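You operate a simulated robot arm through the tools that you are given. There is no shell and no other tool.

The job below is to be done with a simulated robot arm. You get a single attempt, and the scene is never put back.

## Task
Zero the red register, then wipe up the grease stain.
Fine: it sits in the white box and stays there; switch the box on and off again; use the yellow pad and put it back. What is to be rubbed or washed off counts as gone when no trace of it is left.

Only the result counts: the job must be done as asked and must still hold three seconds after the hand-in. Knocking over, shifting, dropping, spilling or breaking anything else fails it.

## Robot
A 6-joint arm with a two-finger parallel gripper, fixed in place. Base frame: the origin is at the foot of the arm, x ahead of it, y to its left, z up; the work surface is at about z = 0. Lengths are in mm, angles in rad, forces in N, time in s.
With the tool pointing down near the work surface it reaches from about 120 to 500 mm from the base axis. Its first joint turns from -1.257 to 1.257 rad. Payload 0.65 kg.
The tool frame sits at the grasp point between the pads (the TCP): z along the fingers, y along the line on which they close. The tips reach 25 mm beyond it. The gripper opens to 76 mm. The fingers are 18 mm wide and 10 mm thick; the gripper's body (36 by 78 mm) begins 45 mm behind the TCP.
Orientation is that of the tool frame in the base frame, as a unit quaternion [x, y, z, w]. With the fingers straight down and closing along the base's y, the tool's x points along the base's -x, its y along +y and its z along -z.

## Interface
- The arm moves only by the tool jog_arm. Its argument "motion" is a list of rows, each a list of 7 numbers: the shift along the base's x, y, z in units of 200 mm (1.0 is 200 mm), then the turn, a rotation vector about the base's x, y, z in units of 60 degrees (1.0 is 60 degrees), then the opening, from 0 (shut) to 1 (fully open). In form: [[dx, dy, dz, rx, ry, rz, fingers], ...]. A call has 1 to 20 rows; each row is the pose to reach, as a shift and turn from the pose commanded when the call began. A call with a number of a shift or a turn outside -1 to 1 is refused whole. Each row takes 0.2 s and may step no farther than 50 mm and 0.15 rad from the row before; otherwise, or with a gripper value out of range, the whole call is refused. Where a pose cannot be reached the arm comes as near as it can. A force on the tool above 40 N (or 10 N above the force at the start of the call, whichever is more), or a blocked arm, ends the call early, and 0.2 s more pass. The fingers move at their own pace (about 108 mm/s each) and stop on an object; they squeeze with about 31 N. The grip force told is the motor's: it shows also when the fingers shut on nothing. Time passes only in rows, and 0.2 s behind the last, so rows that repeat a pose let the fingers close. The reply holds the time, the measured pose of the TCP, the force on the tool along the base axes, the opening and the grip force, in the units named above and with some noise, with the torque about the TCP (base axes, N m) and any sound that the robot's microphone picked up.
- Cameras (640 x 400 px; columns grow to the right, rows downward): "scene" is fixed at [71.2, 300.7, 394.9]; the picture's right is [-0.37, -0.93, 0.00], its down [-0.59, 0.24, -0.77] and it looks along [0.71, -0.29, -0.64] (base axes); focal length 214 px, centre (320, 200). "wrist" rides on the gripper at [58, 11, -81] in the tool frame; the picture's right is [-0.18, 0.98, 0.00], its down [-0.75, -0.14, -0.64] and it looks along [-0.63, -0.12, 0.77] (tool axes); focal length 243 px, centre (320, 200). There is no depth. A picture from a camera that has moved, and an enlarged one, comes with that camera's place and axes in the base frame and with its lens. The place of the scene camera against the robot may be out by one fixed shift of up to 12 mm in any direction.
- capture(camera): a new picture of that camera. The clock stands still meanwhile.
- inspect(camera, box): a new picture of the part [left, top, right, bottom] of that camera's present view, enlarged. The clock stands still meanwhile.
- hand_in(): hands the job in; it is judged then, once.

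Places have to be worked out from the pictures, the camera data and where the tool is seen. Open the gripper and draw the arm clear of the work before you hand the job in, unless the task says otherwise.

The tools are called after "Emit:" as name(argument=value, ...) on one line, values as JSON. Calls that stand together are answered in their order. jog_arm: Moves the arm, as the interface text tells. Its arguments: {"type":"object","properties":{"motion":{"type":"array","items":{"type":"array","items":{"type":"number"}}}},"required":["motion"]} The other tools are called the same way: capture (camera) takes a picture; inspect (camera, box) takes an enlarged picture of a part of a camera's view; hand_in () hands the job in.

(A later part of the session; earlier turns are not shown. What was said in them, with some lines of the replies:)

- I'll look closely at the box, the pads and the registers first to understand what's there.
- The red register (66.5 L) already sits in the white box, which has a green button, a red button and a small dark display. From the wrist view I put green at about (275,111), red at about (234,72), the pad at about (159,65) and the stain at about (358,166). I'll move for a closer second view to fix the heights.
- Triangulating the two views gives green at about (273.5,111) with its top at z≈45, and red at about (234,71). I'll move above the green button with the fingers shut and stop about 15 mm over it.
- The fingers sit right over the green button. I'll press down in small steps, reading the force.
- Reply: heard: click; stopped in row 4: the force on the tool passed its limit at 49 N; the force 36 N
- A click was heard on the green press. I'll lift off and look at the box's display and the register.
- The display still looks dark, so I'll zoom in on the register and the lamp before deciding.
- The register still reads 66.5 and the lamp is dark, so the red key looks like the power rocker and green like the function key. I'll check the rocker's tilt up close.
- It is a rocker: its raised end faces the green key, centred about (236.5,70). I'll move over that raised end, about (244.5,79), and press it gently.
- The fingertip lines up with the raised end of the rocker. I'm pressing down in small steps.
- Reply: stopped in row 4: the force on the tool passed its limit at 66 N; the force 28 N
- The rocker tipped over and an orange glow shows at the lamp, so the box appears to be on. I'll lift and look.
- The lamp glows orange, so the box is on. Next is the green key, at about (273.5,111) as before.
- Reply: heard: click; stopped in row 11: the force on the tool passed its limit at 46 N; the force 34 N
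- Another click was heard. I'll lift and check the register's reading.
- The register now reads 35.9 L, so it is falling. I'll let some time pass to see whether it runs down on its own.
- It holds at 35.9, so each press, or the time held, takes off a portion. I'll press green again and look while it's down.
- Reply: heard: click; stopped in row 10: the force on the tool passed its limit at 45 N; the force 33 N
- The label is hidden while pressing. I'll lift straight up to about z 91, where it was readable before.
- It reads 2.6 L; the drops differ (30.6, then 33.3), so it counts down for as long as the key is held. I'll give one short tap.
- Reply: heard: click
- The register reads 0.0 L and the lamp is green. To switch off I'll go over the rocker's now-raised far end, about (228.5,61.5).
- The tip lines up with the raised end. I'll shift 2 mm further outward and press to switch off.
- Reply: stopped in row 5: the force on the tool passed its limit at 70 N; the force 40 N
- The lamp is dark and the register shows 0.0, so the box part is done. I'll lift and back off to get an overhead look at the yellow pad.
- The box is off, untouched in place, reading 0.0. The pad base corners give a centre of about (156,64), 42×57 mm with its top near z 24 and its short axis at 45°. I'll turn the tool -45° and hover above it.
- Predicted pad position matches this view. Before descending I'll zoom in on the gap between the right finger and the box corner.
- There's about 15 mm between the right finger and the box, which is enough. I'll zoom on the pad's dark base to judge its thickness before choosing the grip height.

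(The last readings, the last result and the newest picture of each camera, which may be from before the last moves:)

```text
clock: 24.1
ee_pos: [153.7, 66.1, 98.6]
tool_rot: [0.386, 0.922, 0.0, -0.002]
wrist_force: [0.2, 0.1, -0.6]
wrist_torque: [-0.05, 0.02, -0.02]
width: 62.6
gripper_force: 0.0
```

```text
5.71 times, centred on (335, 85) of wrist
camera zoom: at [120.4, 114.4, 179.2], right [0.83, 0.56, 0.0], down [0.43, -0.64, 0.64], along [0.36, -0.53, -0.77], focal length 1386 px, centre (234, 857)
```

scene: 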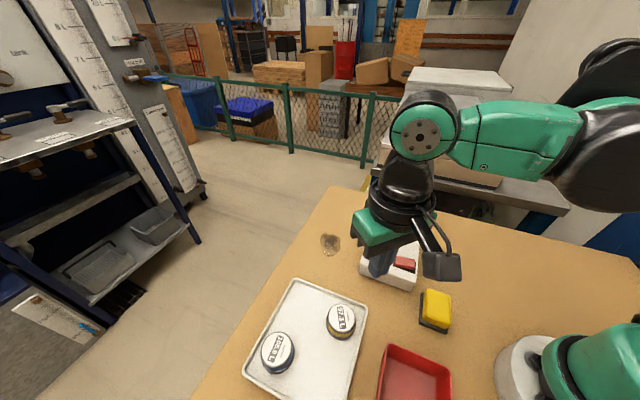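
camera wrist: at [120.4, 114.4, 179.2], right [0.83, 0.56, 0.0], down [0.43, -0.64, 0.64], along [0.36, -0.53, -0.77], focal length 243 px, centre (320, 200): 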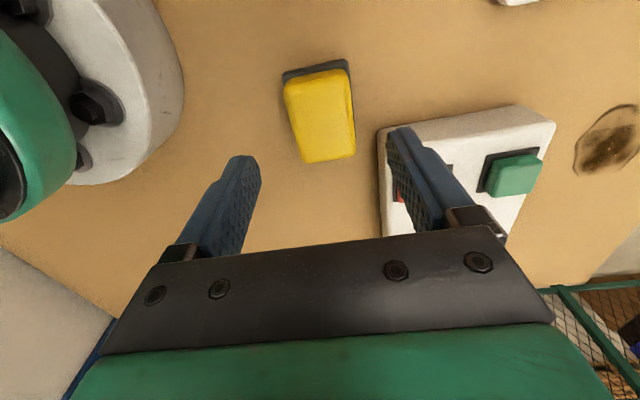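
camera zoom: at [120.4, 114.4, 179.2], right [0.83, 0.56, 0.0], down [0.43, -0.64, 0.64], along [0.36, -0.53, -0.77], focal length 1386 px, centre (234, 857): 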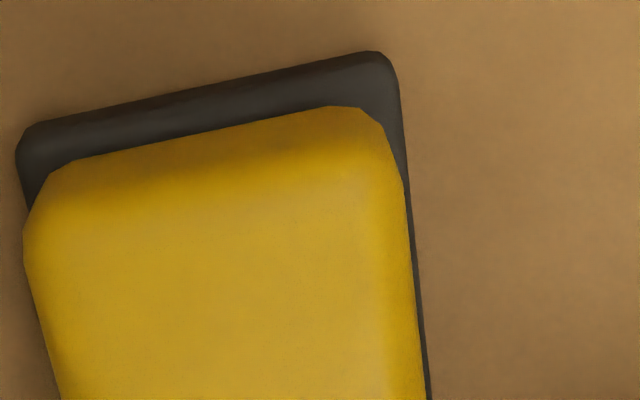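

The dark layer looks 5–8 mm thick, so I'll grip the yellow part with the tips at z≈11. I'm descending now and then closing.

Emit:
jog_arm(motion=[[0, 0, -0.1, 0, 0, 0, 0.82], [0, 0, -0.2, 0, 0, 0, 0.82], [0, 0, -0.27, 0, 0, 0, 0.82], [0, 0, -0.318, 0, 0, 0, 0.82], [0, 0, -0.318, 0, 0, 0, 0.82]])

Emit:
inspect(camera="scene", box=[400, 250, 480, 350])

Emit:
inspect(camera="wrist", box=[220, 80, 420, 250])

```text
clock: 25.4
ee_pos: [154.1, 65.3, 41.9]
tool_rot: [0.385, 0.923, 0.0, -0.002]
wrist_force: [0.4, -0.5, 0.6]
wrist_torque: [0.0, 0.0, -0.01]
width: 62.3
gripper_force: 0.0
out of reach, approached as far as the arm can: row 4, 5
```

```text
4.00 times, centred on (440, 300) of scene
camera zoom: at [71.2, 300.7, 394.9], right [-0.37, -0.93, 0.0], down [-0.59, 0.24, -0.77], along [0.71, -0.29, -0.64], focal length 858 px, centre (-160, -200)
```

zoom: 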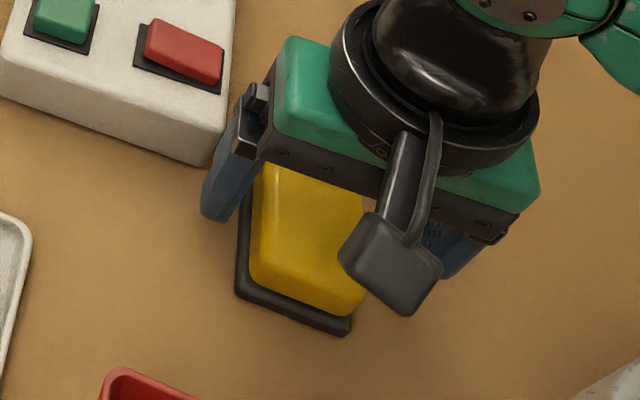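

```text
2.35 times, centred on (320, 165) of wrist
camera zoom: at [121.5, 113.8, 122.6], right [0.83, 0.56, 0.0], down [0.43, -0.64, 0.64], along [0.36, -0.53, -0.77], focal length 571 px, centre (320, 282)
```

zoom: 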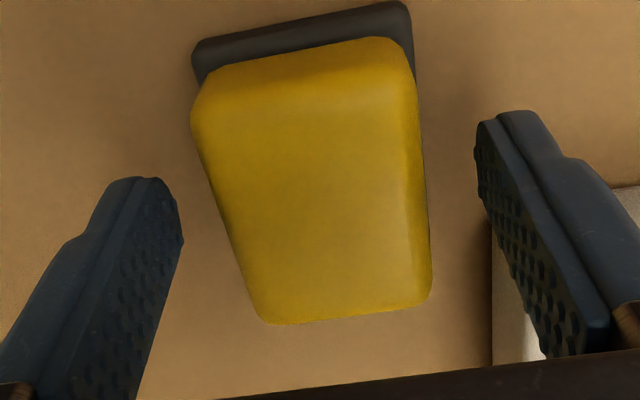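

The arm can't get below z≈42 here with the tool vertical, which leaves only about 7 mm of overlap. I'll raise a little and tilt the tool about its closing axis so the wrist moves outward, then see how low it can go.

Emit:
jog_arm(motion=[[0, 0, 0.12, 0, 0, 0, 0.82], [0, 0, 0.12, 0.071, 0.07, 0, 0.82], [0, 0, 0.12, 0.142, 0.14, 0, 0.82], [0, 0, 0.12, 0.142, 0.14, 0, 0.82]])

```text
clock: 26.4
ee_pos: [154.7, 64.4, 66.1]
tool_rot: [0.383, 0.917, 0.041, -0.099]
wrist_force: [-0.4, 0.8, 0.1]
wrist_torque: [0.02, 0.01, 0.01]
width: 62.2
gripper_force: 0.0
```

The tilt went through (now at z 66). I'll descend toward z≈37.

Emit:
jog_arm(motion=[[0, 0, -0.08, 0, 0, 0, 0.82], [0, 0, -0.12, 0, 0, 0, 0.82], [0, 0, -0.147, 0, 0, 0, 0.82], [0, 0, -0.147, 0, 0, 0, 0.82]])

Emit:
capture(camera="wrist")

```text
clock: 27.4
ee_pos: [155.3, 64.1, 42.0]
tool_rot: [0.382, 0.918, 0.041, -0.099]
wrist_force: [-0.3, -0.1, -0.2]
wrist_torque: [-0.02, -0.01, -0.01]
width: 62.4
gripper_force: 0.1
out of reach, approached as far as the arm can: row 3, 4
```

```text
taken
camera wrist: at [135.5, 100.8, 134.1], right [0.83, 0.56, -0.04], down [0.51, -0.72, 0.47], along [0.24, -0.41, -0.88], focal length 243 px, centre (320, 200)
```

wrist: 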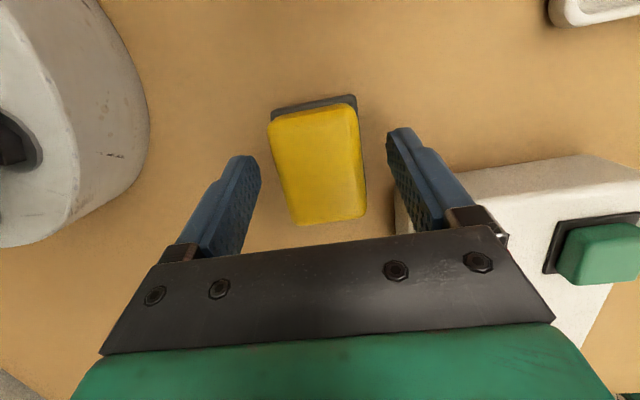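

It stopped at 42 again. I'll try a larger tilt (about 25°) to learn whether the limit depends on wrist position.

Emit:
jog_arm(motion=[[0, 0, 0.08, 0, 0, 0, 0.82], [0, 0, 0.12, 0.071, 0.07, 0, 0.82], [0, 0, 0.12, 0.142, 0.14, 0, 0.82], [0, 0, 0.08, 0.142, 0.14, 0, 0.82], [0, 0, 0.04, 0.142, 0.14, 0, 0.82], [0, 0, 0.02, 0.142, 0.14, 0, 0.82], [0, 0, 0, 0.142, 0.14, 0, 0.82], [0, 0, -0.015, 0.142, 0.14, 0, 0.82], [0, 0, -0.025, 0.142, 0.14, 0, 0.82]])

```text
clock: 29.4
ee_pos: [159.3, 66.4, 48.5]
tool_rot: [0.376, 0.903, 0.079, -0.194]
wrist_force: [-0.5, 0.2, 0.4]
wrist_torque: [0.0, 0.02, 0.03]
width: 62.3
gripper_force: 0.0
out of reach, approached as far as the arm can: row 7, 8, 9
```

The bigger tilt makes it worse (48.5), so I'll try tilting the opposite way at a safe height and then descend in small steps.

Emit:
jog_arm(motion=[[0, 0, 0.1, 0, 0, 0, 0.82], [0, 0, 0.15, -0.09, -0.09, 0, 0.82], [0, 0, 0.15, -0.18, -0.178, 0, 0.82], [0, 0, 0.15, -0.27, -0.267, 0, 0.82], [0, 0, 0.15, -0.36, -0.355, 0, 0.82], [-0.02, 0, 0.15, -0.426, -0.42, 0, 0.82], [-0.02, 0, 0.08, -0.426, -0.42, 0, 0.82], [-0.02, 0, 0.03, -0.426, -0.42, 0, 0.82], [-0.02, 0, 0, -0.426, -0.42, 0, 0.82], [-0.02, 0, -0.015, -0.426, -0.42, 0, 0.82], [-0.02, 0, -0.03, -0.426, -0.42, 0, 0.82], [-0.02, 0, -0.045, -0.426, -0.42, 0, 0.82], [-0.02, 0, -0.06, -0.426, -0.42, 0, 0.82]])

```text
clock: 32.1
ee_pos: [156.4, 66.1, 47.5]
tool_rot: [0.383, 0.918, -0.04, 0.094]
wrist_force: [0.3, -0.2, -0.5]
wrist_torque: [0.03, 0.02, -0.02]
width: 62.4
gripper_force: 0.0
out of reach, approached as far as the arm can: row 11, 12, 13
```

Limits vs. tilt (−12°: 47.5, 0°: 41.9, +22°: 48.5) show a joint limit near the base, so close to vertical is best here. A shallow grip at z≈42 should lift the pad, and I can re-grip deeper farther out. I'll straighten up and centre over the pad.

Emit:
jog_arm(motion=[[0, 0, 0.1, 0, 0, 0, 0.82], [0, 0, 0.15, 0.07, 0.069, 0, 0.82], [0, 0, 0.15, 0.139, 0.137, 0, 0.82], [0, 0, 0.15, 0.139, 0.137, 0, 0.82], [0, 0, 0.15, 0.139, 0.137, 0, 0.82]])

Emit:
capture(camera="wrist")

```text
clock: 33.4
ee_pos: [154.1, 64.5, 74.4]
tool_rot: [0.384, 0.923, -0.001, -0.001]
wrist_force: [-0.3, 0.1, -0.9]
wrist_torque: [-0.01, 0.0, -0.02]
width: 62.4
gripper_force: 0.1
```

```text
taken
camera wrist: at [121.4, 113.5, 155.9], right [0.83, 0.56, 0.0], down [0.43, -0.63, 0.64], along [0.36, -0.53, -0.77], focal length 243 px, centre (320, 200)
```

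wrist: 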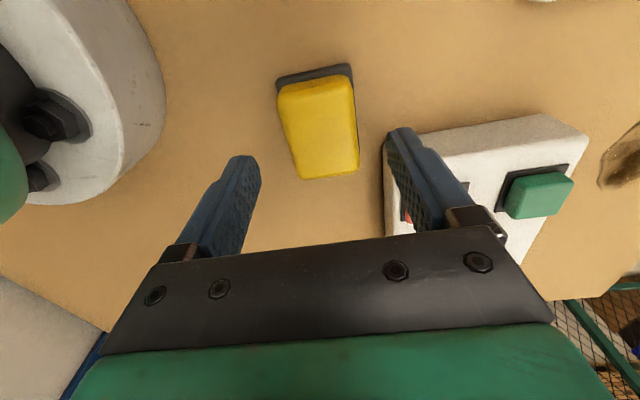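

Vertical again at (154,64.5,74). I'll descend to about z 42 and close on the pad.

Emit:
jog_arm(motion=[[0.008, -0.002, -0.08, 0, 0, 0, 0.82], [0.008, -0.002, -0.13, 0, 0, 0, 0.82], [0.008, -0.002, -0.158, 0, 0, 0, 0.82], [0.008, -0.002, -0.16, 0, 0, 0, 0.6], [0.008, -0.002, -0.16, 0, 0, 0, 0.4], [0.008, -0.002, -0.16, 0, 0, 0, 0.3], [0.008, -0.002, -0.16, 0, 0, 0, 0.3]])

Emit:
inspect(camera="wrist", box=[220, 60, 420, 250])

Emit:
inspect(camera="scene", box=[400, 250, 480, 350])

```text
clock: 35.0
ee_pos: [157.0, 64.2, 44.5]
tool_rot: [0.385, 0.923, -0.001, -0.001]
wrist_force: [-0.8, 0.3, 0.6]
wrist_torque: [-0.03, 0.02, 0.01]
width: 39.0
gripper_force: 31.6
```

```text
2.11 times, centred on (320, 155) of wrist
camera zoom: at [123.9, 113.8, 124.2], right [0.83, 0.56, 0.0], down [0.43, -0.63, 0.64], along [0.36, -0.53, -0.77], focal length 511 px, centre (320, 295)
```

zoom: 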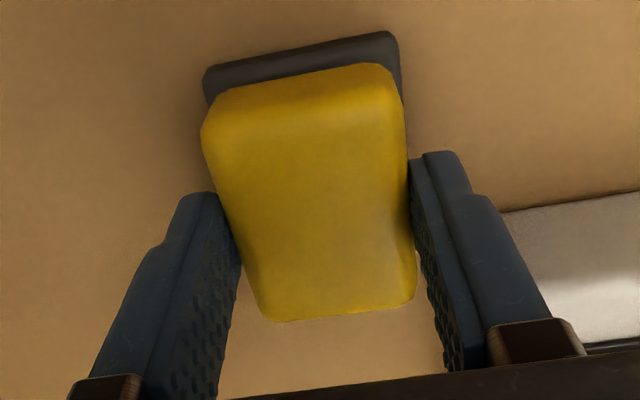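

```text
4.00 times, centred on (440, 300) of scene
camera zoom: at [71.2, 300.7, 394.9], right [-0.37, -0.93, 0.0], down [-0.59, 0.24, -0.77], along [0.71, -0.29, -0.64], focal length 858 px, centre (-160, -200)
```

zoom: 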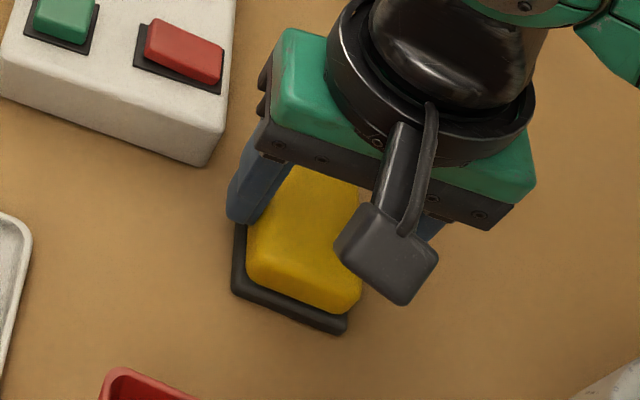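

Gripped at 39 mm width with full grip force. I'll lift gently a few centimetres and see whether the dark base comes with it.

Emit:
jog_arm(motion=[[0, 0, 0.03, 0, 0, 0, 0.3], [0, 0, 0.08, 0, 0, 0, 0.3], [0, 0, 0.15, 0, 0, 0, 0.3], [0, 0, 0.2, 0, 0, 0, 0.3]])

Emit:
inspect(camera="wrist", box=[220, 60, 420, 250])

Emit:
inspect(camera="scene", box=[400, 230, 500, 350])

```text
clock: 36.0
ee_pos: [156.0, 64.9, 83.9]
tool_rot: [0.385, 0.923, 0.0, 0.0]
wrist_force: [0.1, -0.2, -0.3]
wrist_torque: [0.02, -0.03, 0.02]
width: 39.0
gripper_force: 31.4
```

```text
2.11 times, centred on (320, 155) of wrist
camera zoom: at [123.5, 113.5, 163.8], right [0.83, 0.56, 0.0], down [0.43, -0.63, 0.64], along [0.36, -0.53, -0.77], focal length 511 px, centre (320, 295)
```

zoom: 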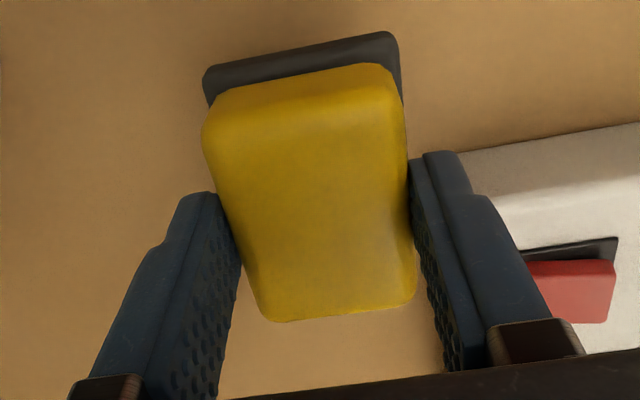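

```text
3.33 times, centred on (450, 290) of scene
camera zoom: at [71.2, 300.7, 394.9], right [-0.37, -0.93, 0.0], down [-0.59, 0.24, -0.77], along [0.71, -0.29, -0.64], focal length 715 px, centre (-113, -100)
```

zoom: 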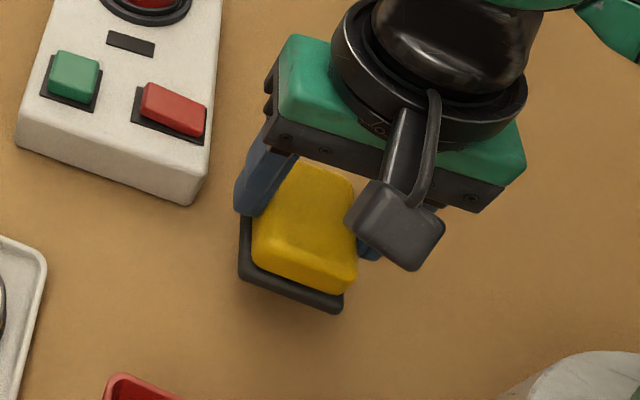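

The pad and its dark sole lift as one piece, rigidly held; on the table the TCP was about (156.5,64.5,44). I'll carry it high over the box toward the stain centre at (358,166).

Emit:
jog_arm(motion=[[0, 0, 0.15, 0, 0, 0, 0.3], [0, 0, 0.35, 0, 0, 0, 0.3], [0.15, 0.1, 0.4, 0, 0, 0, 0.3], [0.33, 0.2, 0.4, 0, 0, 0, 0.3], [0.52, 0.3, 0.4, 0, 0, 0, 0.3], [0.7, 0.4, 0.4, 0, 0, 0, 0.3], [0.85, 0.47, 0.4, 0, 0, 0, 0.3], [0.98, 0.51, 0.35, 0, 0, 0, 0.3], [0.98, 0.51, 0.35, 0, 0, 0, 0.3]])

Emit:
capture(camera="wrist")

Emit:
capture(camera="scene")

```text
clock: 38.0
ee_pos: [353.1, 165.3, 151.6]
tool_rot: [0.385, 0.923, 0.0, 0.0]
wrist_force: [-0.3, -0.2, -0.8]
wrist_torque: [0.02, -0.03, 0.0]
width: 39.0
gripper_force: 31.0
```

```text
taken
camera wrist: at [320.3, 214.9, 232.2], right [0.83, 0.56, 0.0], down [0.43, -0.63, 0.64], along [0.36, -0.53, -0.77], focal length 243 px, centre (320, 200)
```

wrist: 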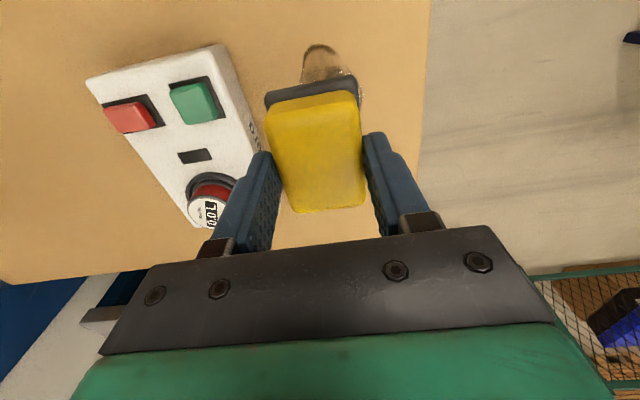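

```text
taken
```

scene: 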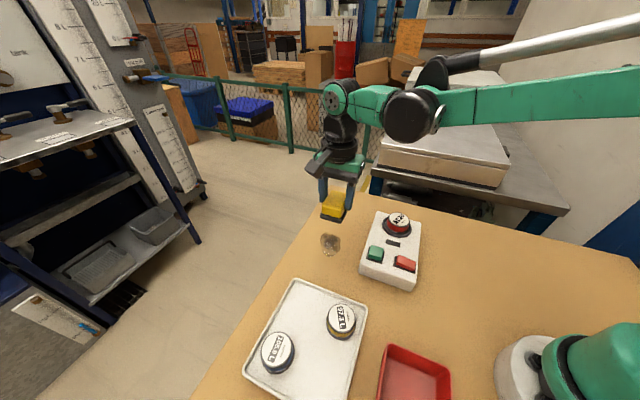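

The stain lies under and just ahead of the pad as expected. I'll shift 5 mm and lower to just above contact, then touch down in fine steps.

Emit:
jog_arm(motion=[[0.028, 0, -0.15, 0, 0, 0, 0.3], [0.028, 0, -0.33, 0, 0, 0, 0.3], [0.028, 0, -0.47, 0, 0, 0, 0.3], [0.028, 0, -0.51, 0, 0, 0, 0.3], [0.028, 0, -0.53, 0, 0, 0, 0.3], [0.028, 0, -0.54, 0, 0, 0, 0.3]])

Emit:
inspect(camera="scene", box=[290, 180, 400, 280])

```text
clock: 39.4
ee_pos: [357.7, 165.7, 45.5]
tool_rot: [0.385, 0.923, -0.001, 0.0]
wrist_force: [0.9, 0.8, -0.4]
wrist_torque: [-0.03, 0.0, 0.01]
width: 38.8
gripper_force: 31.1
```

```text
4.00 times, centred on (345, 230) of scene
camera zoom: at [71.2, 300.7, 394.9], right [-0.37, -0.93, 0.0], down [-0.59, 0.24, -0.77], along [0.71, -0.29, -0.64], focal length 858 px, centre (220, 80)
```

zoom: 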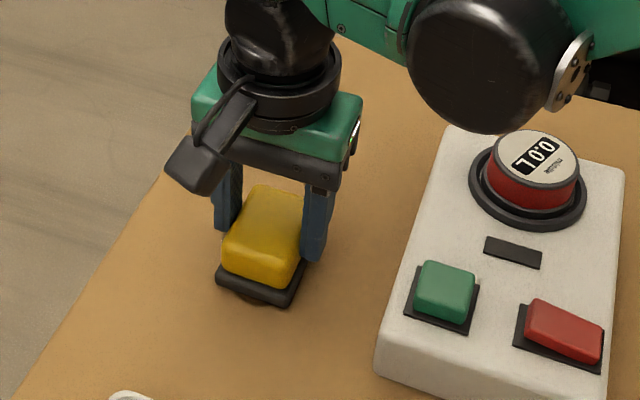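

I'm lowering in roughly 0.8 mm steps to feel for contact.

Emit:
jog_arm(motion=[[0, 0, -0.004, 0, 0, 0, 0.3], [0, 0, -0.008, 0, 0, 0, 0.3], [0, 0, -0.012, 0, 0, 0, 0.3]])

```text
clock: 40.1
ee_pos: [357.4, 167.5, 44.1]
tool_rot: [0.385, 0.923, 0.0, 0.0]
wrist_force: [-0.5, 0.4, 6.1]
wrist_torque: [0.0, -0.07, -0.01]
width: 38.9
gripper_force: 30.8
```

Contact at z≈44 with about 6 N. I'll open, drop 8 mm and re-grip deeper for a firmer hold.

Emit:
jog_arm(motion=[[0, 0, 0.004, 0, 0, 0, 0.5], [0, 0, 0.004, 0, 0, 0, 0.72], [0, 0, 0.004, 0, 0, 0, 0.72], [0, 0, -0.016, 0, 0, 0, 0.72], [0, 0, -0.036, 0, 0, 0, 0.72], [0, 0, -0.036, 0, 0, 0, 0.5], [0, 0, -0.036, 0, 0, 0, 0.3], [0, 0, -0.036, 0, 0, 0, 0.3], [0, 0, -0.036, 0, 0, 0, 0.3]])

Emit:
inspect(camera="wrist", box=[220, 60, 420, 250])

```text
clock: 42.1
ee_pos: [357.3, 167.2, 36.6]
tool_rot: [0.385, 0.923, -0.001, 0.0]
wrist_force: [0.9, 1.3, 2.0]
wrist_torque: [0.05, -0.02, -0.02]
width: 39.3
gripper_force: 30.2
```

```text
2.11 times, centred on (320, 155) of wrist
camera zoom: at [325.0, 215.8, 117.1], right [0.83, 0.56, 0.0], down [0.43, -0.63, 0.64], along [0.36, -0.53, -0.77], focal length 511 px, centre (320, 295)
```

zoom: 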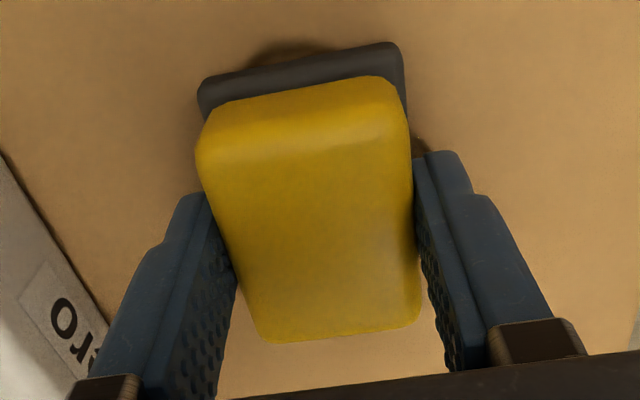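

Firm deep grip now. I'll press lightly and sweep ±30 mm along the pad's length on three parallel lanes.

Emit:
jog_arm(motion=[[0, 0, -0.004, 0, 0, 0, 0.3], [0.0526, -0.0534, -0.004, 0, 0, 0, 0.3], [0.105, -0.107, -0.004, 0, 0, 0, 0.3], [0.0526, -0.0534, -0.004, 0, 0, 0, 0.3], [0, 0, -0.004, 0, 0, 0, 0.3], [-0.0526, 0.0534, -0.004, 0, 0, 0, 0.3], [-0.105, 0.107, -0.004, 0, 0, 0, 0.3], [-0.0694, 0.142, -0.004, 0, 0, 0, 0.3], [-0.017, 0.0884, -0.004, 0, 0, 0, 0.3], [0.0356, 0.035, -0.004, 0, 0, 0, 0.3], [0.0882, -0.0184, -0.004, 0, 0, 0, 0.3], [0.1406, -0.072, -0.004, 0, 0, 0, 0.3], [0.105, -0.107, -0.004, 0, 0, 0, 0.3], [0.0694, -0.142, -0.004, 0, 0, 0, 0.3], [0.017, -0.0884, -0.004, 0, 0, 0, 0.3], [-0.0356, -0.035, -0.004, 0, 0, 0, 0.3], [-0.0882, 0.0184, -0.004, 0, 0, 0, 0.3], [-0.1406, 0.072, -0.004, 0, 0, 0, 0.3], [-0.105, 0.107, -0.004, 0, 0, 0, 0.3], [-0.0526, 0.0534, -0.004, 0, 0, 0, 0.3]])

Emit:
capture(camera="wrist")

Emit:
inspect(camera="scene", box=[290, 180, 400, 280])

```text
clock: 46.4
ee_pos: [347.3, 176.9, 36.7]
tool_rot: [0.386, 0.923, -0.001, 0.0]
wrist_force: [0.0, -0.3, 0.0]
wrist_torque: [0.02, -0.03, -0.05]
width: 39.4
gripper_force: 30.8
```

```text
taken
camera wrist: at [314.7, 226.0, 116.6], right [0.83, 0.56, 0.0], down [0.43, -0.63, 0.64], along [0.36, -0.53, -0.77], focal length 243 px, centre (320, 200)
```

wrist: 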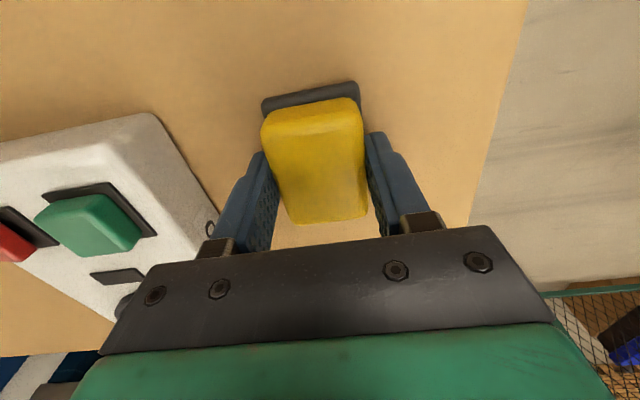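

```text
4.00 times, centred on (345, 230) of scene
camera zoom: at [71.1, 300.7, 394.9], right [-0.37, -0.93, 0.0], down [-0.59, 0.24, -0.77], along [0.71, -0.29, -0.64], focal length 858 px, centre (220, 80)
```

zoom: 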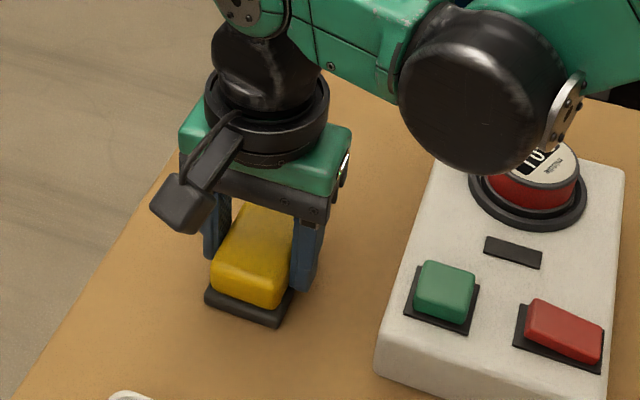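

The vertical force reads about zero at the end. I'll lift and move aside to see what is left of the stain.

Emit:
jog_arm(motion=[[0, 0, 0.05, 0, 0, 0, 0.3], [0, 0, 0.25, 0, 0, 0, 0.3], [0.15, -0.15, 0.3, 0, 0, 0, 0.3], [0.3, -0.3, 0.35, 0, 0, 0, 0.3], [0.35, -0.35, 0.35, 0, 0, 0, 0.3], [0.35, -0.35, 0.35, 0, 0, 0, 0.3]])

Emit:
inspect(camera="scene", box=[290, 200, 390, 290])

Emit:
capture(camera="wrist")

```text
clock: 47.8
ee_pos: [418.5, 107.9, 102.0]
tool_rot: [0.384, 0.923, 0.0, 0.0]
wrist_force: [-0.4, 0.3, -0.2]
wrist_torque: [-0.05, -0.01, -0.01]
width: 39.2
gripper_force: 31.4
```

```text
4.44 times, centred on (340, 245) of scene
camera zoom: at [71.2, 300.7, 394.9], right [-0.37, -0.93, 0.0], down [-0.59, 0.24, -0.77], along [0.71, -0.29, -0.64], focal length 953 px, centre (231, 0)
```

zoom: 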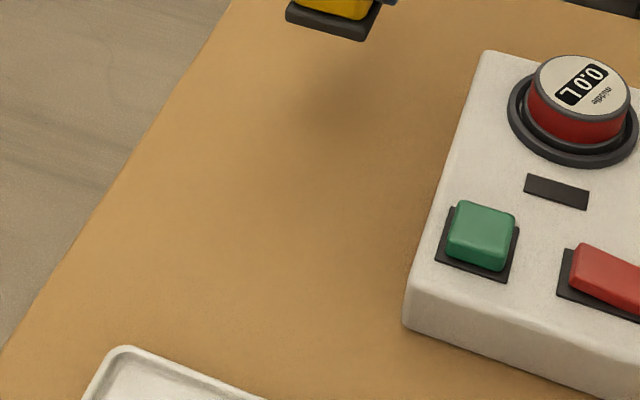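

```text
taken
camera wrist: at [385.9, 157.7, 184.7], right [0.83, 0.56, 0.0], down [0.43, -0.63, 0.64], along [0.36, -0.53, -0.77], focal length 243 px, centre (320, 200)
```

wrist: 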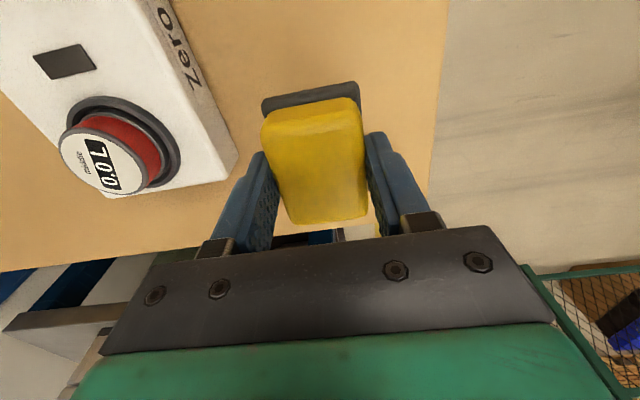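

The stain looks gone from the scene view. I'll zoom harder for faint traces.

Emit:
inspect(camera="scene", box=[310, 220, 355, 265])

Emit:
jog_arm(motion=[[-0.15, 0.02, 0.2, 0, 0, 0, 0.3], [-0.35, 0.05, 0.35, 0, 0, 0, 0.3], [-0.55, 0.1, 0.45, 0, 0, 0, 0.3], [-0.7, 0.2, 0.5, 0, 0, 0, 0.3], [-0.8, 0.3, 0.5, 0, 0, 0.1, 0.3], [-0.8, 0.4, 0.5, 0, 0, 0.2, 0.3], [-0.8, 0.5, 0.5, 0, 0, 0.3, 0.3], [-0.8, 0.5, 0.5, 0, 0, 0.4, 0.3], [-0.8, 0.5, 0.5, 0, 0, 0.5, 0.3], [-0.8, 0.5, 0.5, 0, 0, 0.5, 0.3]])

Emit:
capture(camera="wrist")

Emit:
inspect(camera="scene", box=[290, 200, 390, 290])

```text
8.89 times, centred on (332, 242) of scene
camera zoom: at [71.2, 300.7, 394.9], right [-0.37, -0.93, 0.0], down [-0.59, 0.24, -0.77], along [0.71, -0.29, -0.64], focal length 1906 px, centre (209, -178)
```

zoom: 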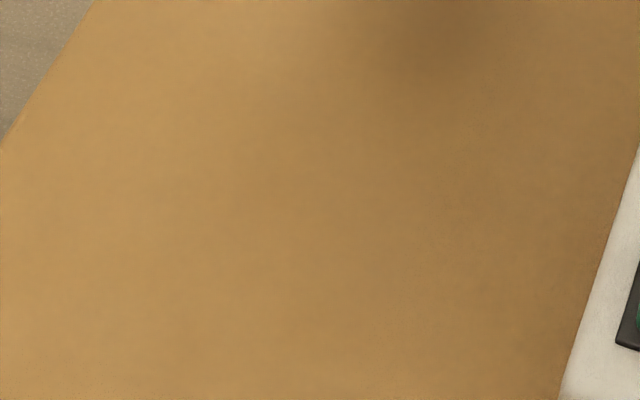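

```text
refused: row 1 steps farther than a row can; nothing moved
```

```text
taken
camera wrist: at [385.9, 157.7, 184.7], right [0.83, 0.56, 0.0], down [0.43, -0.63, 0.64], along [0.36, -0.53, -0.77], focal length 243 px, centre (320, 200)
```

wrist: 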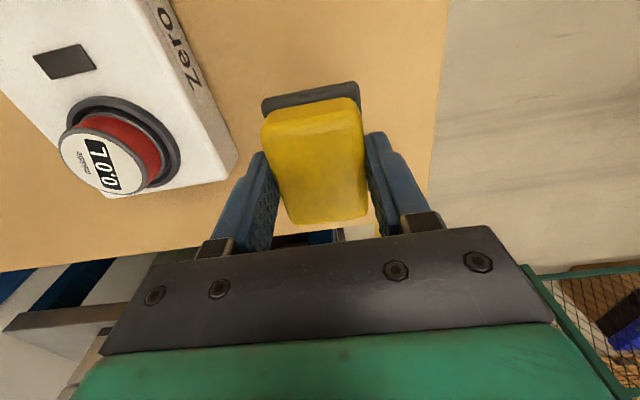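

```text
4.44 times, centred on (340, 245) of scene
camera zoom: at [71.2, 300.7, 394.9], right [-0.37, -0.93, 0.0], down [-0.59, 0.24, -0.77], along [0.71, -0.29, -0.64], focal length 953 px, centre (231, 0)
```

zoom: 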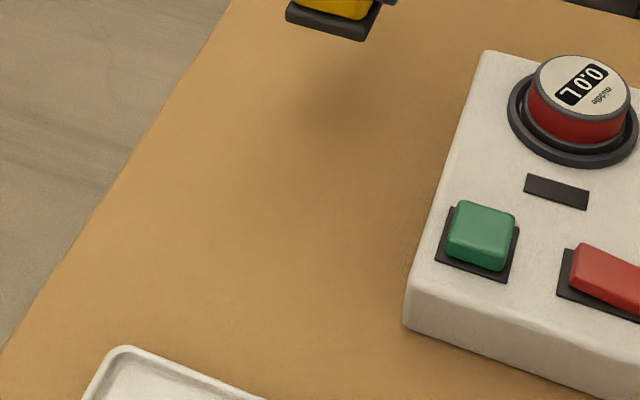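

The wiped area shows only the pad's soft shadow. I'll raise the arm for an independent wrist view of the stain area.

Emit:
jog_arm(motion=[[-0.06, 0.05, 0.16, 0, 0, 0, 0.3], [-0.12, 0.1, 0.32, 0, 0, 0, 0.3], [-0.185, 0.15, 0.48, 0, 0, 0, 0.3], [-0.185, 0.15, 0.48, 0, 0, 0, 0.3]])

Emit:
inspect(camera="wrist", box=[220, 0, 440, 110])

Emit:
inspect(camera="scene", box=[290, 200, 370, 280])

```text
clock: 48.8
ee_pos: [378.9, 137.6, 203.1]
tool_rot: [0.385, 0.923, -0.001, 0.0]
wrist_force: [0.9, 0.6, -1.5]
wrist_torque: [0.01, -0.01, -0.01]
width: 39.1
gripper_force: 31.1
```

```text
2.91 times, centred on (330, 55) of wrist
camera zoom: at [346.6, 187.6, 282.8], right [0.83, 0.56, 0.0], down [0.43, -0.63, 0.64], along [0.36, -0.53, -0.77], focal length 706 px, centre (291, 622)
```

zoom: 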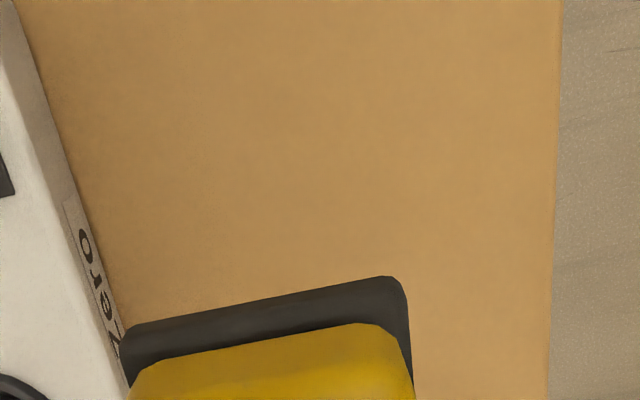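

```text
5.00 times, centred on (330, 240) of scene
camera zoom: at [71.2, 300.7, 394.9], right [-0.37, -0.93, 0.0], down [-0.59, 0.24, -0.77], along [0.71, -0.29, -0.64], focal length 1072 px, centre (270, 0)
```

zoom: 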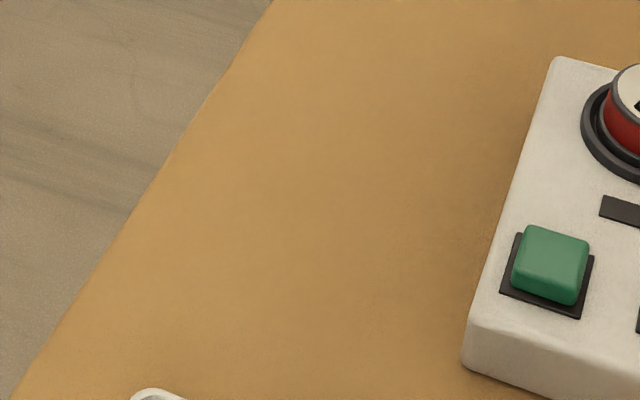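

Both views show clean table. For safety I'll give it a second light pass, then switch back to the shallow grip that the pad's home spot requires.

Emit:
jog_arm(motion=[[-0.06, 0.07, -0.15, 0, 0, 0, 0.3], [-0.1125, 0.1465, -0.35, 0, 0, 0, 0.3], [-0.1125, 0.1465, -0.55, 0, 0, 0, 0.3], [-0.1125, 0.1465, -0.72, 0, 0, 0, 0.3], [-0.1125, 0.1465, -0.79, 0, 0, 0, 0.3], [-0.1125, 0.1465, -0.815, 0, 0, 0, 0.3], [-0.1125, 0.1465, -0.825, 0, 0, 0, 0.3], [-0.1125, 0.1465, -0.83, 0, 0, 0, 0.3]])

```text
clock: 50.5
ee_pos: [358.4, 165.7, 34.3]
tool_rot: [0.385, 0.923, -0.001, 0.0]
wrist_force: [0.4, 0.1, -1.1]
wrist_torque: [0.03, 0.04, 0.01]
width: 39.1
gripper_force: 30.6
```

No contact force yet, so the pad likely sits slightly higher in the grip. I'm stepping down to feel for the table.

Emit:
jog_arm(motion=[[0, 0, -0.003, 0, 0, 0, 0.3], [0, 0, -0.006, 0, 0, 0, 0.3]])

```text
clock: 51.1
ee_pos: [357.7, 166.5, 34.0]
tool_rot: [0.385, 0.923, 0.0, 0.0]
wrist_force: [-2.3, 2.8, 37.8]
wrist_torque: [0.07, -0.07, 0.01]
width: 39.3
gripper_force: 31.5
```

Now 38 N, so the contact is stiff. I'll back off 0.6 mm and do the second pass.

Emit:
jog_arm(motion=[[0, 0, 0.003, 0, 0, 0, 0.3], [0.0526, -0.0534, 0.003, 0, 0, 0, 0.3], [0.105, -0.107, 0.003, 0, 0, 0, 0.3], [0.0526, -0.0534, 0.003, 0, 0, 0, 0.3], [0, 0, 0.003, 0, 0, 0, 0.3], [-0.0526, 0.0534, 0.003, 0, 0, 0, 0.3], [-0.105, 0.107, 0.003, 0, 0, 0, 0.3], [-0.0694, 0.142, 0.003, 0, 0, 0, 0.3], [-0.017, 0.0884, 0.003, 0, 0, 0, 0.3], [0.0356, 0.035, 0.003, 0, 0, 0, 0.3], [0.0882, -0.0184, 0.003, 0, 0, 0, 0.3], [0.1406, -0.072, 0.003, 0, 0, 0, 0.3], [0.105, -0.107, 0.003, 0, 0, 0, 0.3], [0.0694, -0.142, 0.003, 0, 0, 0, 0.3], [0.017, -0.0884, 0.003, 0, 0, 0, 0.3], [-0.0356, -0.035, 0.003, 0, 0, 0, 0.3], [-0.0882, 0.0184, 0.003, 0, 0, 0, 0.3], [-0.1406, 0.072, 0.003, 0, 0, 0, 0.3], [-0.105, 0.107, 0.003, 0, 0, 0, 0.3], [-0.0526, 0.0534, 0.003, 0, 0, 0, 0.3]])

Emit:
inspect(camera="scene", box=[290, 180, 400, 280])

Emit:
inspect(camera="wrist", box=[220, 60, 420, 250])

```text
clock: 55.4
ee_pos: [347.8, 178.4, 34.8]
tool_rot: [0.386, 0.922, -0.001, 0.0]
wrist_force: [-0.6, -1.1, -0.2]
wrist_torque: [-0.05, 0.0, 0.01]
width: 39.2
gripper_force: 30.6
```

```text
4.00 times, centred on (345, 230) of scene
camera zoom: at [71.1, 300.7, 394.9], right [-0.37, -0.93, 0.0], down [-0.59, 0.24, -0.77], along [0.71, -0.29, -0.64], focal length 858 px, centre (220, 80)
```

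zoom: 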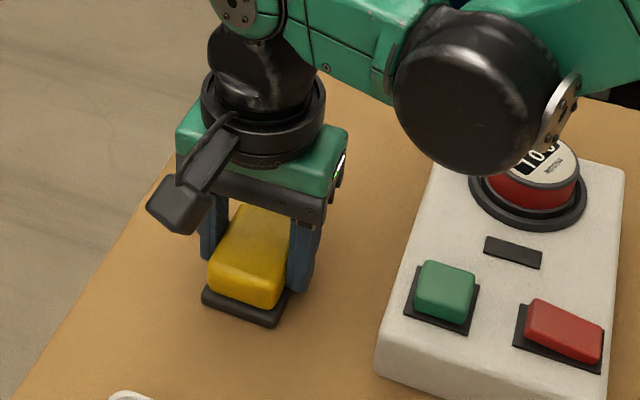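

```text
2.11 times, centred on (320, 155) of wrist
camera zoom: at [315.6, 227.4, 115.7], right [0.83, 0.56, 0.0], down [0.43, -0.63, 0.64], along [0.36, -0.53, -0.77], focal length 511 px, centre (320, 295)
```

zoom: 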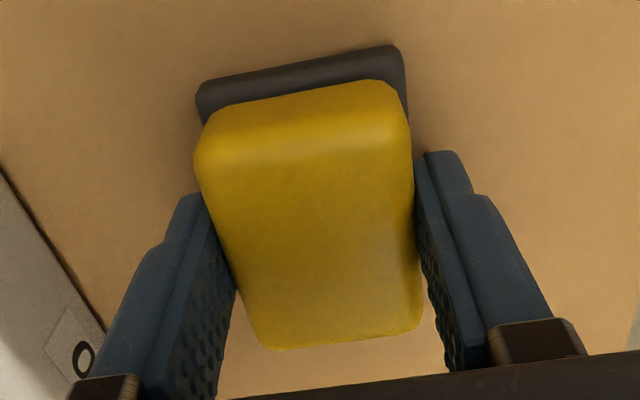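

Pad flat and steady. I'll open, raise about 9 mm and re-close to restore the shallow grip, then lift slightly and check the table and grip.

Emit:
jog_arm(motion=[[0, 0, -0.001, 0, 0, 0, 0.3], [0, 0, -0.001, 0, 0, 0, 0.5], [0, 0, -0.001, 0, 0, 0, 0.72], [0, 0, -0.001, 0, 0, 0, 0.72], [0, 0, 0.02, 0, 0, 0, 0.72], [0, 0, 0.044, 0, 0, 0, 0.72], [0, 0, 0.044, 0, 0, 0, 0.5], [0, 0, 0.044, 0, 0, 0, 0.3], [0, 0, 0.044, 0, 0, 0, 0.3], [0, 0, 0.044, 0, 0, 0, 0.3]])

Emit:
inspect(camera="wrist", box=[220, 60, 420, 250])

```text
clock: 57.5
ee_pos: [347.8, 178.4, 44.5]
tool_rot: [0.385, 0.923, -0.001, -0.001]
wrist_force: [0.1, 0.7, -0.6]
wrist_torque: [0.03, -0.01, 0.03]
width: 39.3
gripper_force: 31.5
```

```text
2.11 times, centred on (320, 155) of wrist
camera zoom: at [315.0, 227.9, 124.3], right [0.83, 0.56, 0.0], down [0.43, -0.63, 0.64], along [0.36, -0.53, -0.77], focal length 511 px, centre (320, 295)
```

zoom: 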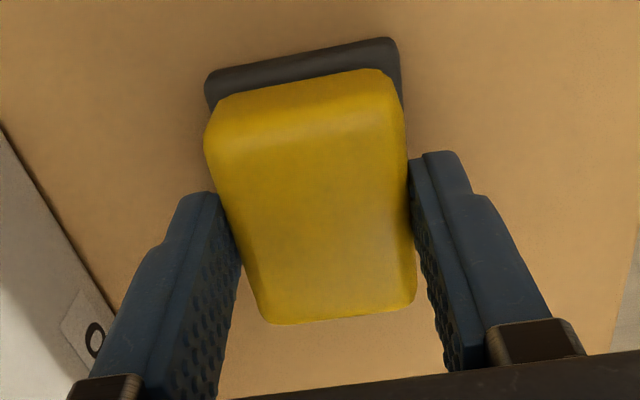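

Grip restored as it was at the start. The exact return shift is (-191,-113) mm, so I'll lift high over the box, go back and stop a few mm above the home spot.

Emit:
jog_arm(motion=[[0, 0, 0.05, 0, 0, 0, 0.3], [0, 0, 0.25, 0, 0, 0, 0.3], [0, 0, 0.48, 0, 0, 0, 0.3], [-0.1, -0.06, 0.55, 0, 0, 0, 0.3], [-0.28, -0.16, 0.55, 0, 0, 0, 0.3], [-0.46, -0.27, 0.55, 0, 0, 0, 0.3], [-0.64, -0.38, 0.55, 0, 0, 0, 0.3], [-0.82, -0.48, 0.55, 0, 0, 0, 0.3], [-0.9553, -0.5633, 0.5, 0, 0, 0, 0.3], [-0.9553, -0.5633, 0.35, 0, 0, 0, 0.3], [-0.9553, -0.5633, 0.2, 0, 0, 0, 0.3], [-0.9553, -0.5633, 0.1, 0, 0, 0, 0.3], [-0.9553, -0.5633, 0.04, 0, 0, 0, 0.3], [-0.9553, -0.5633, 0.04, 0, 0, 0, 0.3]])

Emit:
inspect(camera="scene", box=[400, 250, 480, 350])

Emit:
inspect(camera="scene", box=[280, 190, 380, 290])

```text
clock: 60.5
ee_pos: [156.7, 64.7, 52.6]
tool_rot: [0.386, 0.923, 0.0, 0.0]
wrist_force: [0.2, -0.2, -0.9]
wrist_torque: [-0.04, -0.02, 0.01]
width: 39.1
gripper_force: 30.8
```

```text
4.00 times, centred on (440, 300) of scene
camera zoom: at [71.2, 300.7, 394.9], right [-0.37, -0.93, 0.0], down [-0.59, 0.24, -0.77], along [0.71, -0.29, -0.64], focal length 858 px, centre (-160, -200)
```

zoom: 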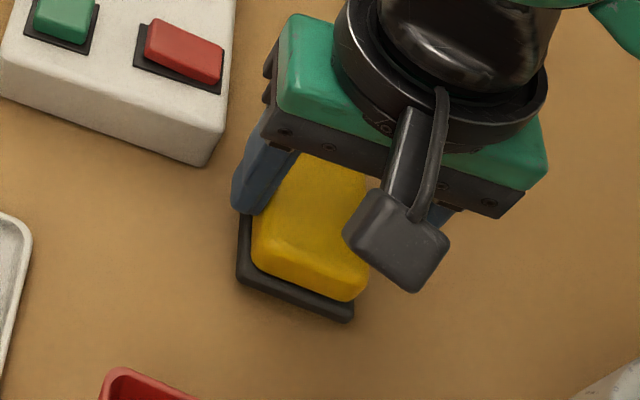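

```text
4.00 times, centred on (330, 240) of scene
camera zoom: at [71.2, 300.7, 394.9], right [-0.37, -0.93, 0.0], down [-0.59, 0.24, -0.77], along [0.71, -0.29, -0.64], focal length 858 px, centre (280, 40)
```

zoom: 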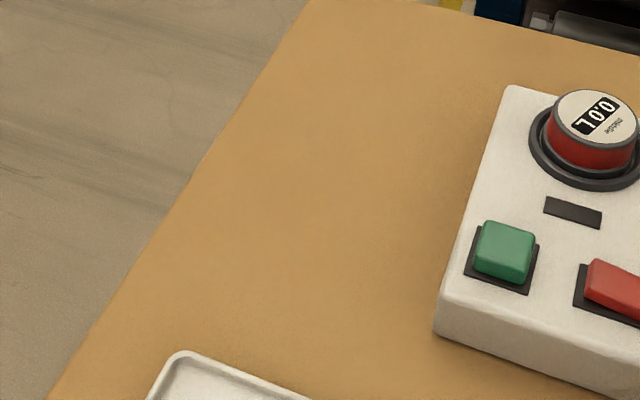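

The table is clean and the pad hovers about 8 mm over its home. I'm lowering to contact in fine steps.

Emit:
jog_arm(motion=[[0, 0, -0.02, 0, 0, 0, 0.3], [0, 0, -0.03, 0, 0, 0, 0.3], [0, 0, -0.036, 0, 0, 0, 0.3], [0, 0, -0.04, 0, 0, 0, 0.3]])

```text
clock: 61.5
ee_pos: [156.4, 65.6, 42.9]
tool_rot: [0.385, 0.923, -0.002, 0.0]
wrist_force: [-1.0, -2.1, 23.6]
wrist_torque: [-0.06, -0.04, -0.03]
width: 39.0
gripper_force: 31.0
```

Contact at 24 N. I'll ease off slightly and compare with the original picture before releasing.

Emit:
jog_arm(motion=[[0, 0, 0.003, 0, 0, 0, 0.3]])

Emit:
inspect(camera="scene", box=[400, 270, 480, 350])

```text
clock: 62.0
ee_pos: [158.0, 65.1, 44.0]
tool_rot: [0.385, 0.923, -0.001, 0.0]
wrist_force: [-0.5, -0.5, 0.3]
wrist_torque: [0.04, 0.0, -0.01]
width: 39.0
gripper_force: 31.2
```

```text
5.00 times, centred on (440, 310) of scene
camera zoom: at [71.2, 300.7, 394.9], right [-0.37, -0.93, 0.0], down [-0.59, 0.24, -0.77], along [0.71, -0.29, -0.64], focal length 1072 px, centre (-280, -350)
```

zoom: 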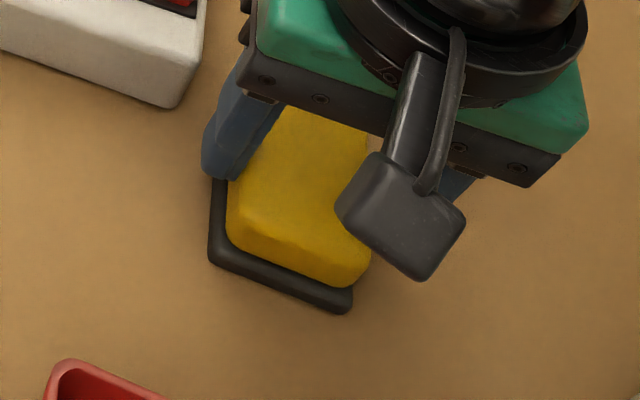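

The base corners sit about (+3,-0.6) mm from where they started. I'll lift 2 mm, correct that and set it down.

Emit:
jog_arm(motion=[[0, 0, 0.012, 0, 0, 0, 0.3], [-0.015, 0.003, 0.012, 0, 0, 0, 0.3], [-0.015, 0.003, 0.004, 0, 0, 0, 0.3], [-0.015, 0.003, 0, 0, 0, 0, 0.3], [-0.015, 0.003, -0.002, 0, 0, 0, 0.3]])

Emit:
inspect(camera="scene", box=[400, 270, 480, 350])

```text
clock: 63.1
ee_pos: [152.6, 65.7, 43.6]
tool_rot: [0.385, 0.923, 0.0, -0.001]
wrist_force: [-0.1, -0.8, -0.6]
wrist_torque: [0.0, -0.04, 0.01]
width: 39.0
gripper_force: 31.3
```

```text
5.00 times, centred on (440, 310) of scene
camera zoom: at [71.2, 300.7, 394.9], right [-0.37, -0.93, 0.0], down [-0.59, 0.24, -0.77], along [0.71, -0.29, -0.64], focal length 1072 px, centre (-280, -350)
```

zoom: 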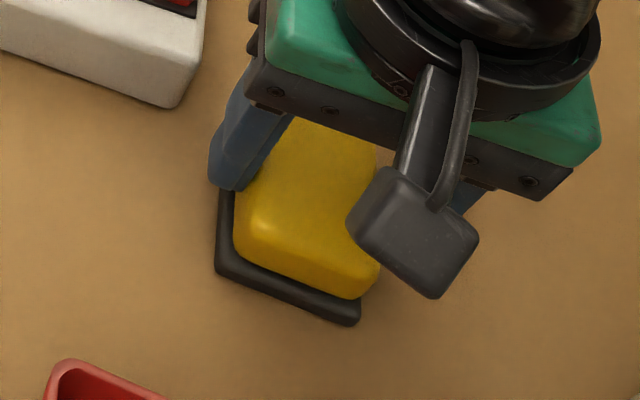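

The corners now match the original picture within a pixel or three. I'll lower until it just touches, then release.

Emit:
jog_arm(motion=[[0, 0, -0.002, 0, 0, 0, 0.3], [0, 0, -0.003, 0, 0, 0, 0.3]])

```text
clock: 63.8
ee_pos: [152.5, 65.5, 44.0]
tool_rot: [0.385, 0.923, -0.002, 0.0]
wrist_force: [-0.3, -2.5, 19.2]
wrist_torque: [-0.02, -0.01, -0.02]
width: 38.7
gripper_force: 31.0
```

Touching with about 19 N. I'll ease off and open slowly, then rise straight up.

Emit:
jog_arm(motion=[[0, 0, 0.002, 0, 0, 0, 0.3], [0, 0, 0.002, 0, 0, 0, 0.55], [0, 0, 0.002, 0, 0, 0, 0.7], [0, 0, 0.002, 0, 0, 0, 0.78], [0, 0, 0.002, 0, 0, 0, 0.78], [0, 0, 0.05, 0, 0, 0, 0.78], [0, 0, 0.2, 0, 0, 0, 0.78], [0, 0, 0.4, 0, 0, 0, 0.78], [0, 0, 0.6, 0, 0, 0, 0.9], [0, 0, 0.8, 0, 0, 0, 1], [0, 0, 0.95, 0, 0, 0, 1], [0, 0, 0.95, 0, 0, 0, 1]])

Emit:
inspect(camera="scene", box=[400, 270, 480, 350])

Emit:
capture(camera="scene")

Emit:
capture(camera="wrist")

```text
clock: 66.3
ee_pos: [151.8, 64.9, 233.5]
tool_rot: [0.385, 0.923, -0.001, 0.0]
wrist_force: [-0.2, 1.0, 0.3]
wrist_torque: [0.0, 0.0, 0.01]
width: 76.3
gripper_force: 0.1
```

```text
5.00 times, centred on (440, 310) of scene
camera zoom: at [71.2, 300.7, 394.9], right [-0.37, -0.93, 0.0], down [-0.59, 0.24, -0.77], along [0.71, -0.29, -0.64], focal length 1072 px, centre (-280, -350)
```

zoom: 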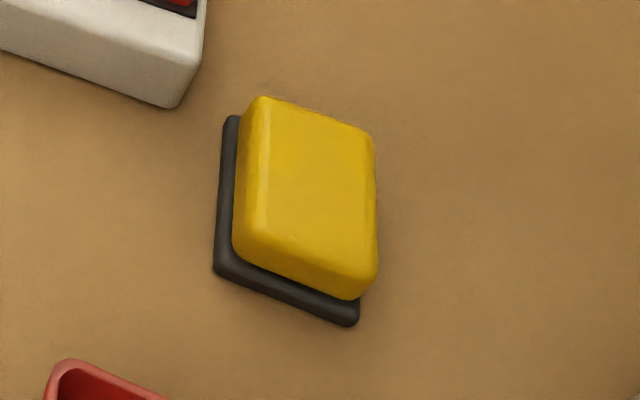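

```text
taken
```

scene: 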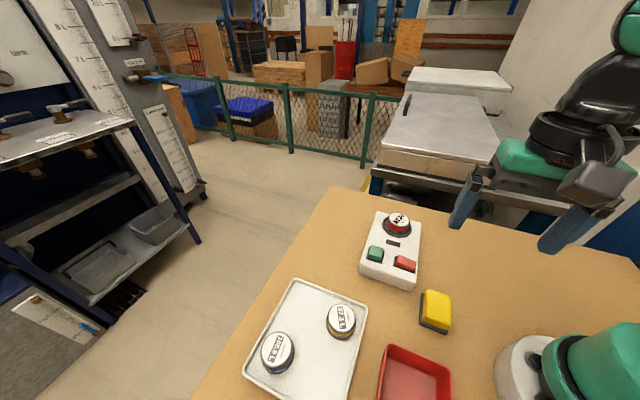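

```text
taken
camera wrist: at [119.1, 114.6, 313.7], right [0.83, 0.56, 0.0], down [0.43, -0.63, 0.64], along [0.36, -0.53, -0.77], focal length 243 px, centre (320, 200)
```

wrist: 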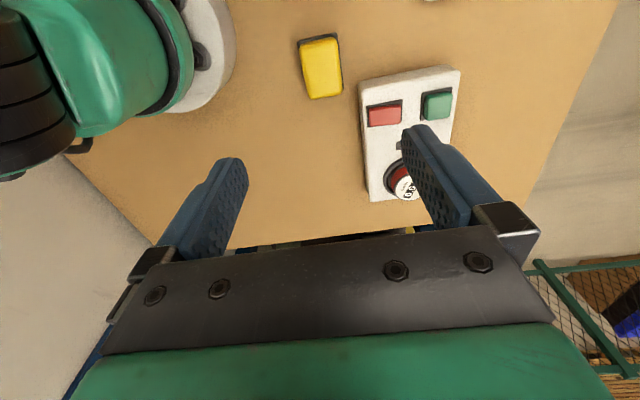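

The pad is back within a millimetre or two. One last close check of the register, lamp and wiped spot.

Emit:
inspect(camera="scene", box=[355, 200, 435, 295])

Emit:
inspect(camera="scene", box=[300, 210, 370, 280])

```text
4.21 times, centred on (395, 248) of scene
camera zoom: at [71.2, 300.7, 394.9], right [-0.37, -0.93, 0.0], down [-0.59, 0.24, -0.77], along [0.71, -0.29, -0.64], focal length 903 px, centre (4, 0)
```

zoom: 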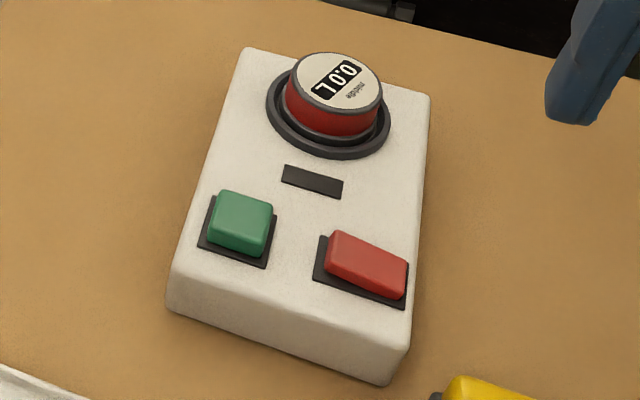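

```text
5.71 times, centred on (335, 245) of scene
camera zoom: at [71.2, 300.7, 394.9], right [-0.37, -0.93, 0.0], down [-0.59, 0.24, -0.77], along [0.71, -0.29, -0.64], focal length 1226 px, centre (234, -57)
```

zoom: 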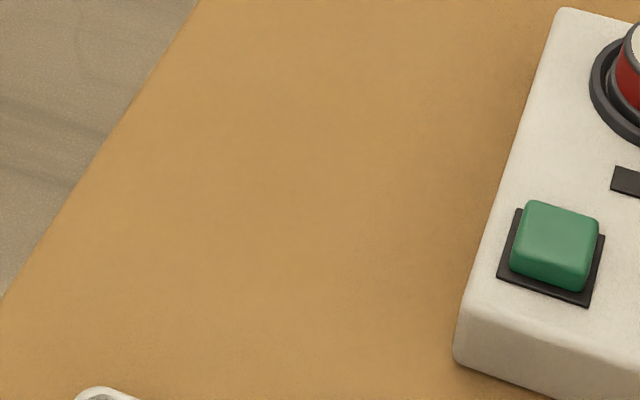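

The register reads 0.0 L in the switched-off box, the stain is gone, the pad is home and the gripper is open and clear. I'm handing in.

Emit:
hand_in()

```text
The job is handed in.
```

The job is handed in: the red register is zeroed and the grease stain is gone. I don't have the verdict.

- **Register:** it reads 0.0 L and is still in the white box. I switched the box on with the red rocker and held the green key until the reading reached zero. Then I switched it off, and the lamp is dark.
- **Early green press:** I pressed the green key once before the box was on. It clicked but changed nothing.
- **Stain:** I wiped it twice with the yellow pad. Close-up views from both cameras showed clean table.
- **Pad:** it is back within a millimetre or two of where it started. The arm couldn't reach low enough there for a deep grip, so I set the pad down on the stain and gripped it lower for wiping. I switched back to the higher grip to return it.
- **Everything else:** in the final pictures the white box, the tray with its registers and the red bin looked unmoved. The gripper was open and clear of the work when I handed in.
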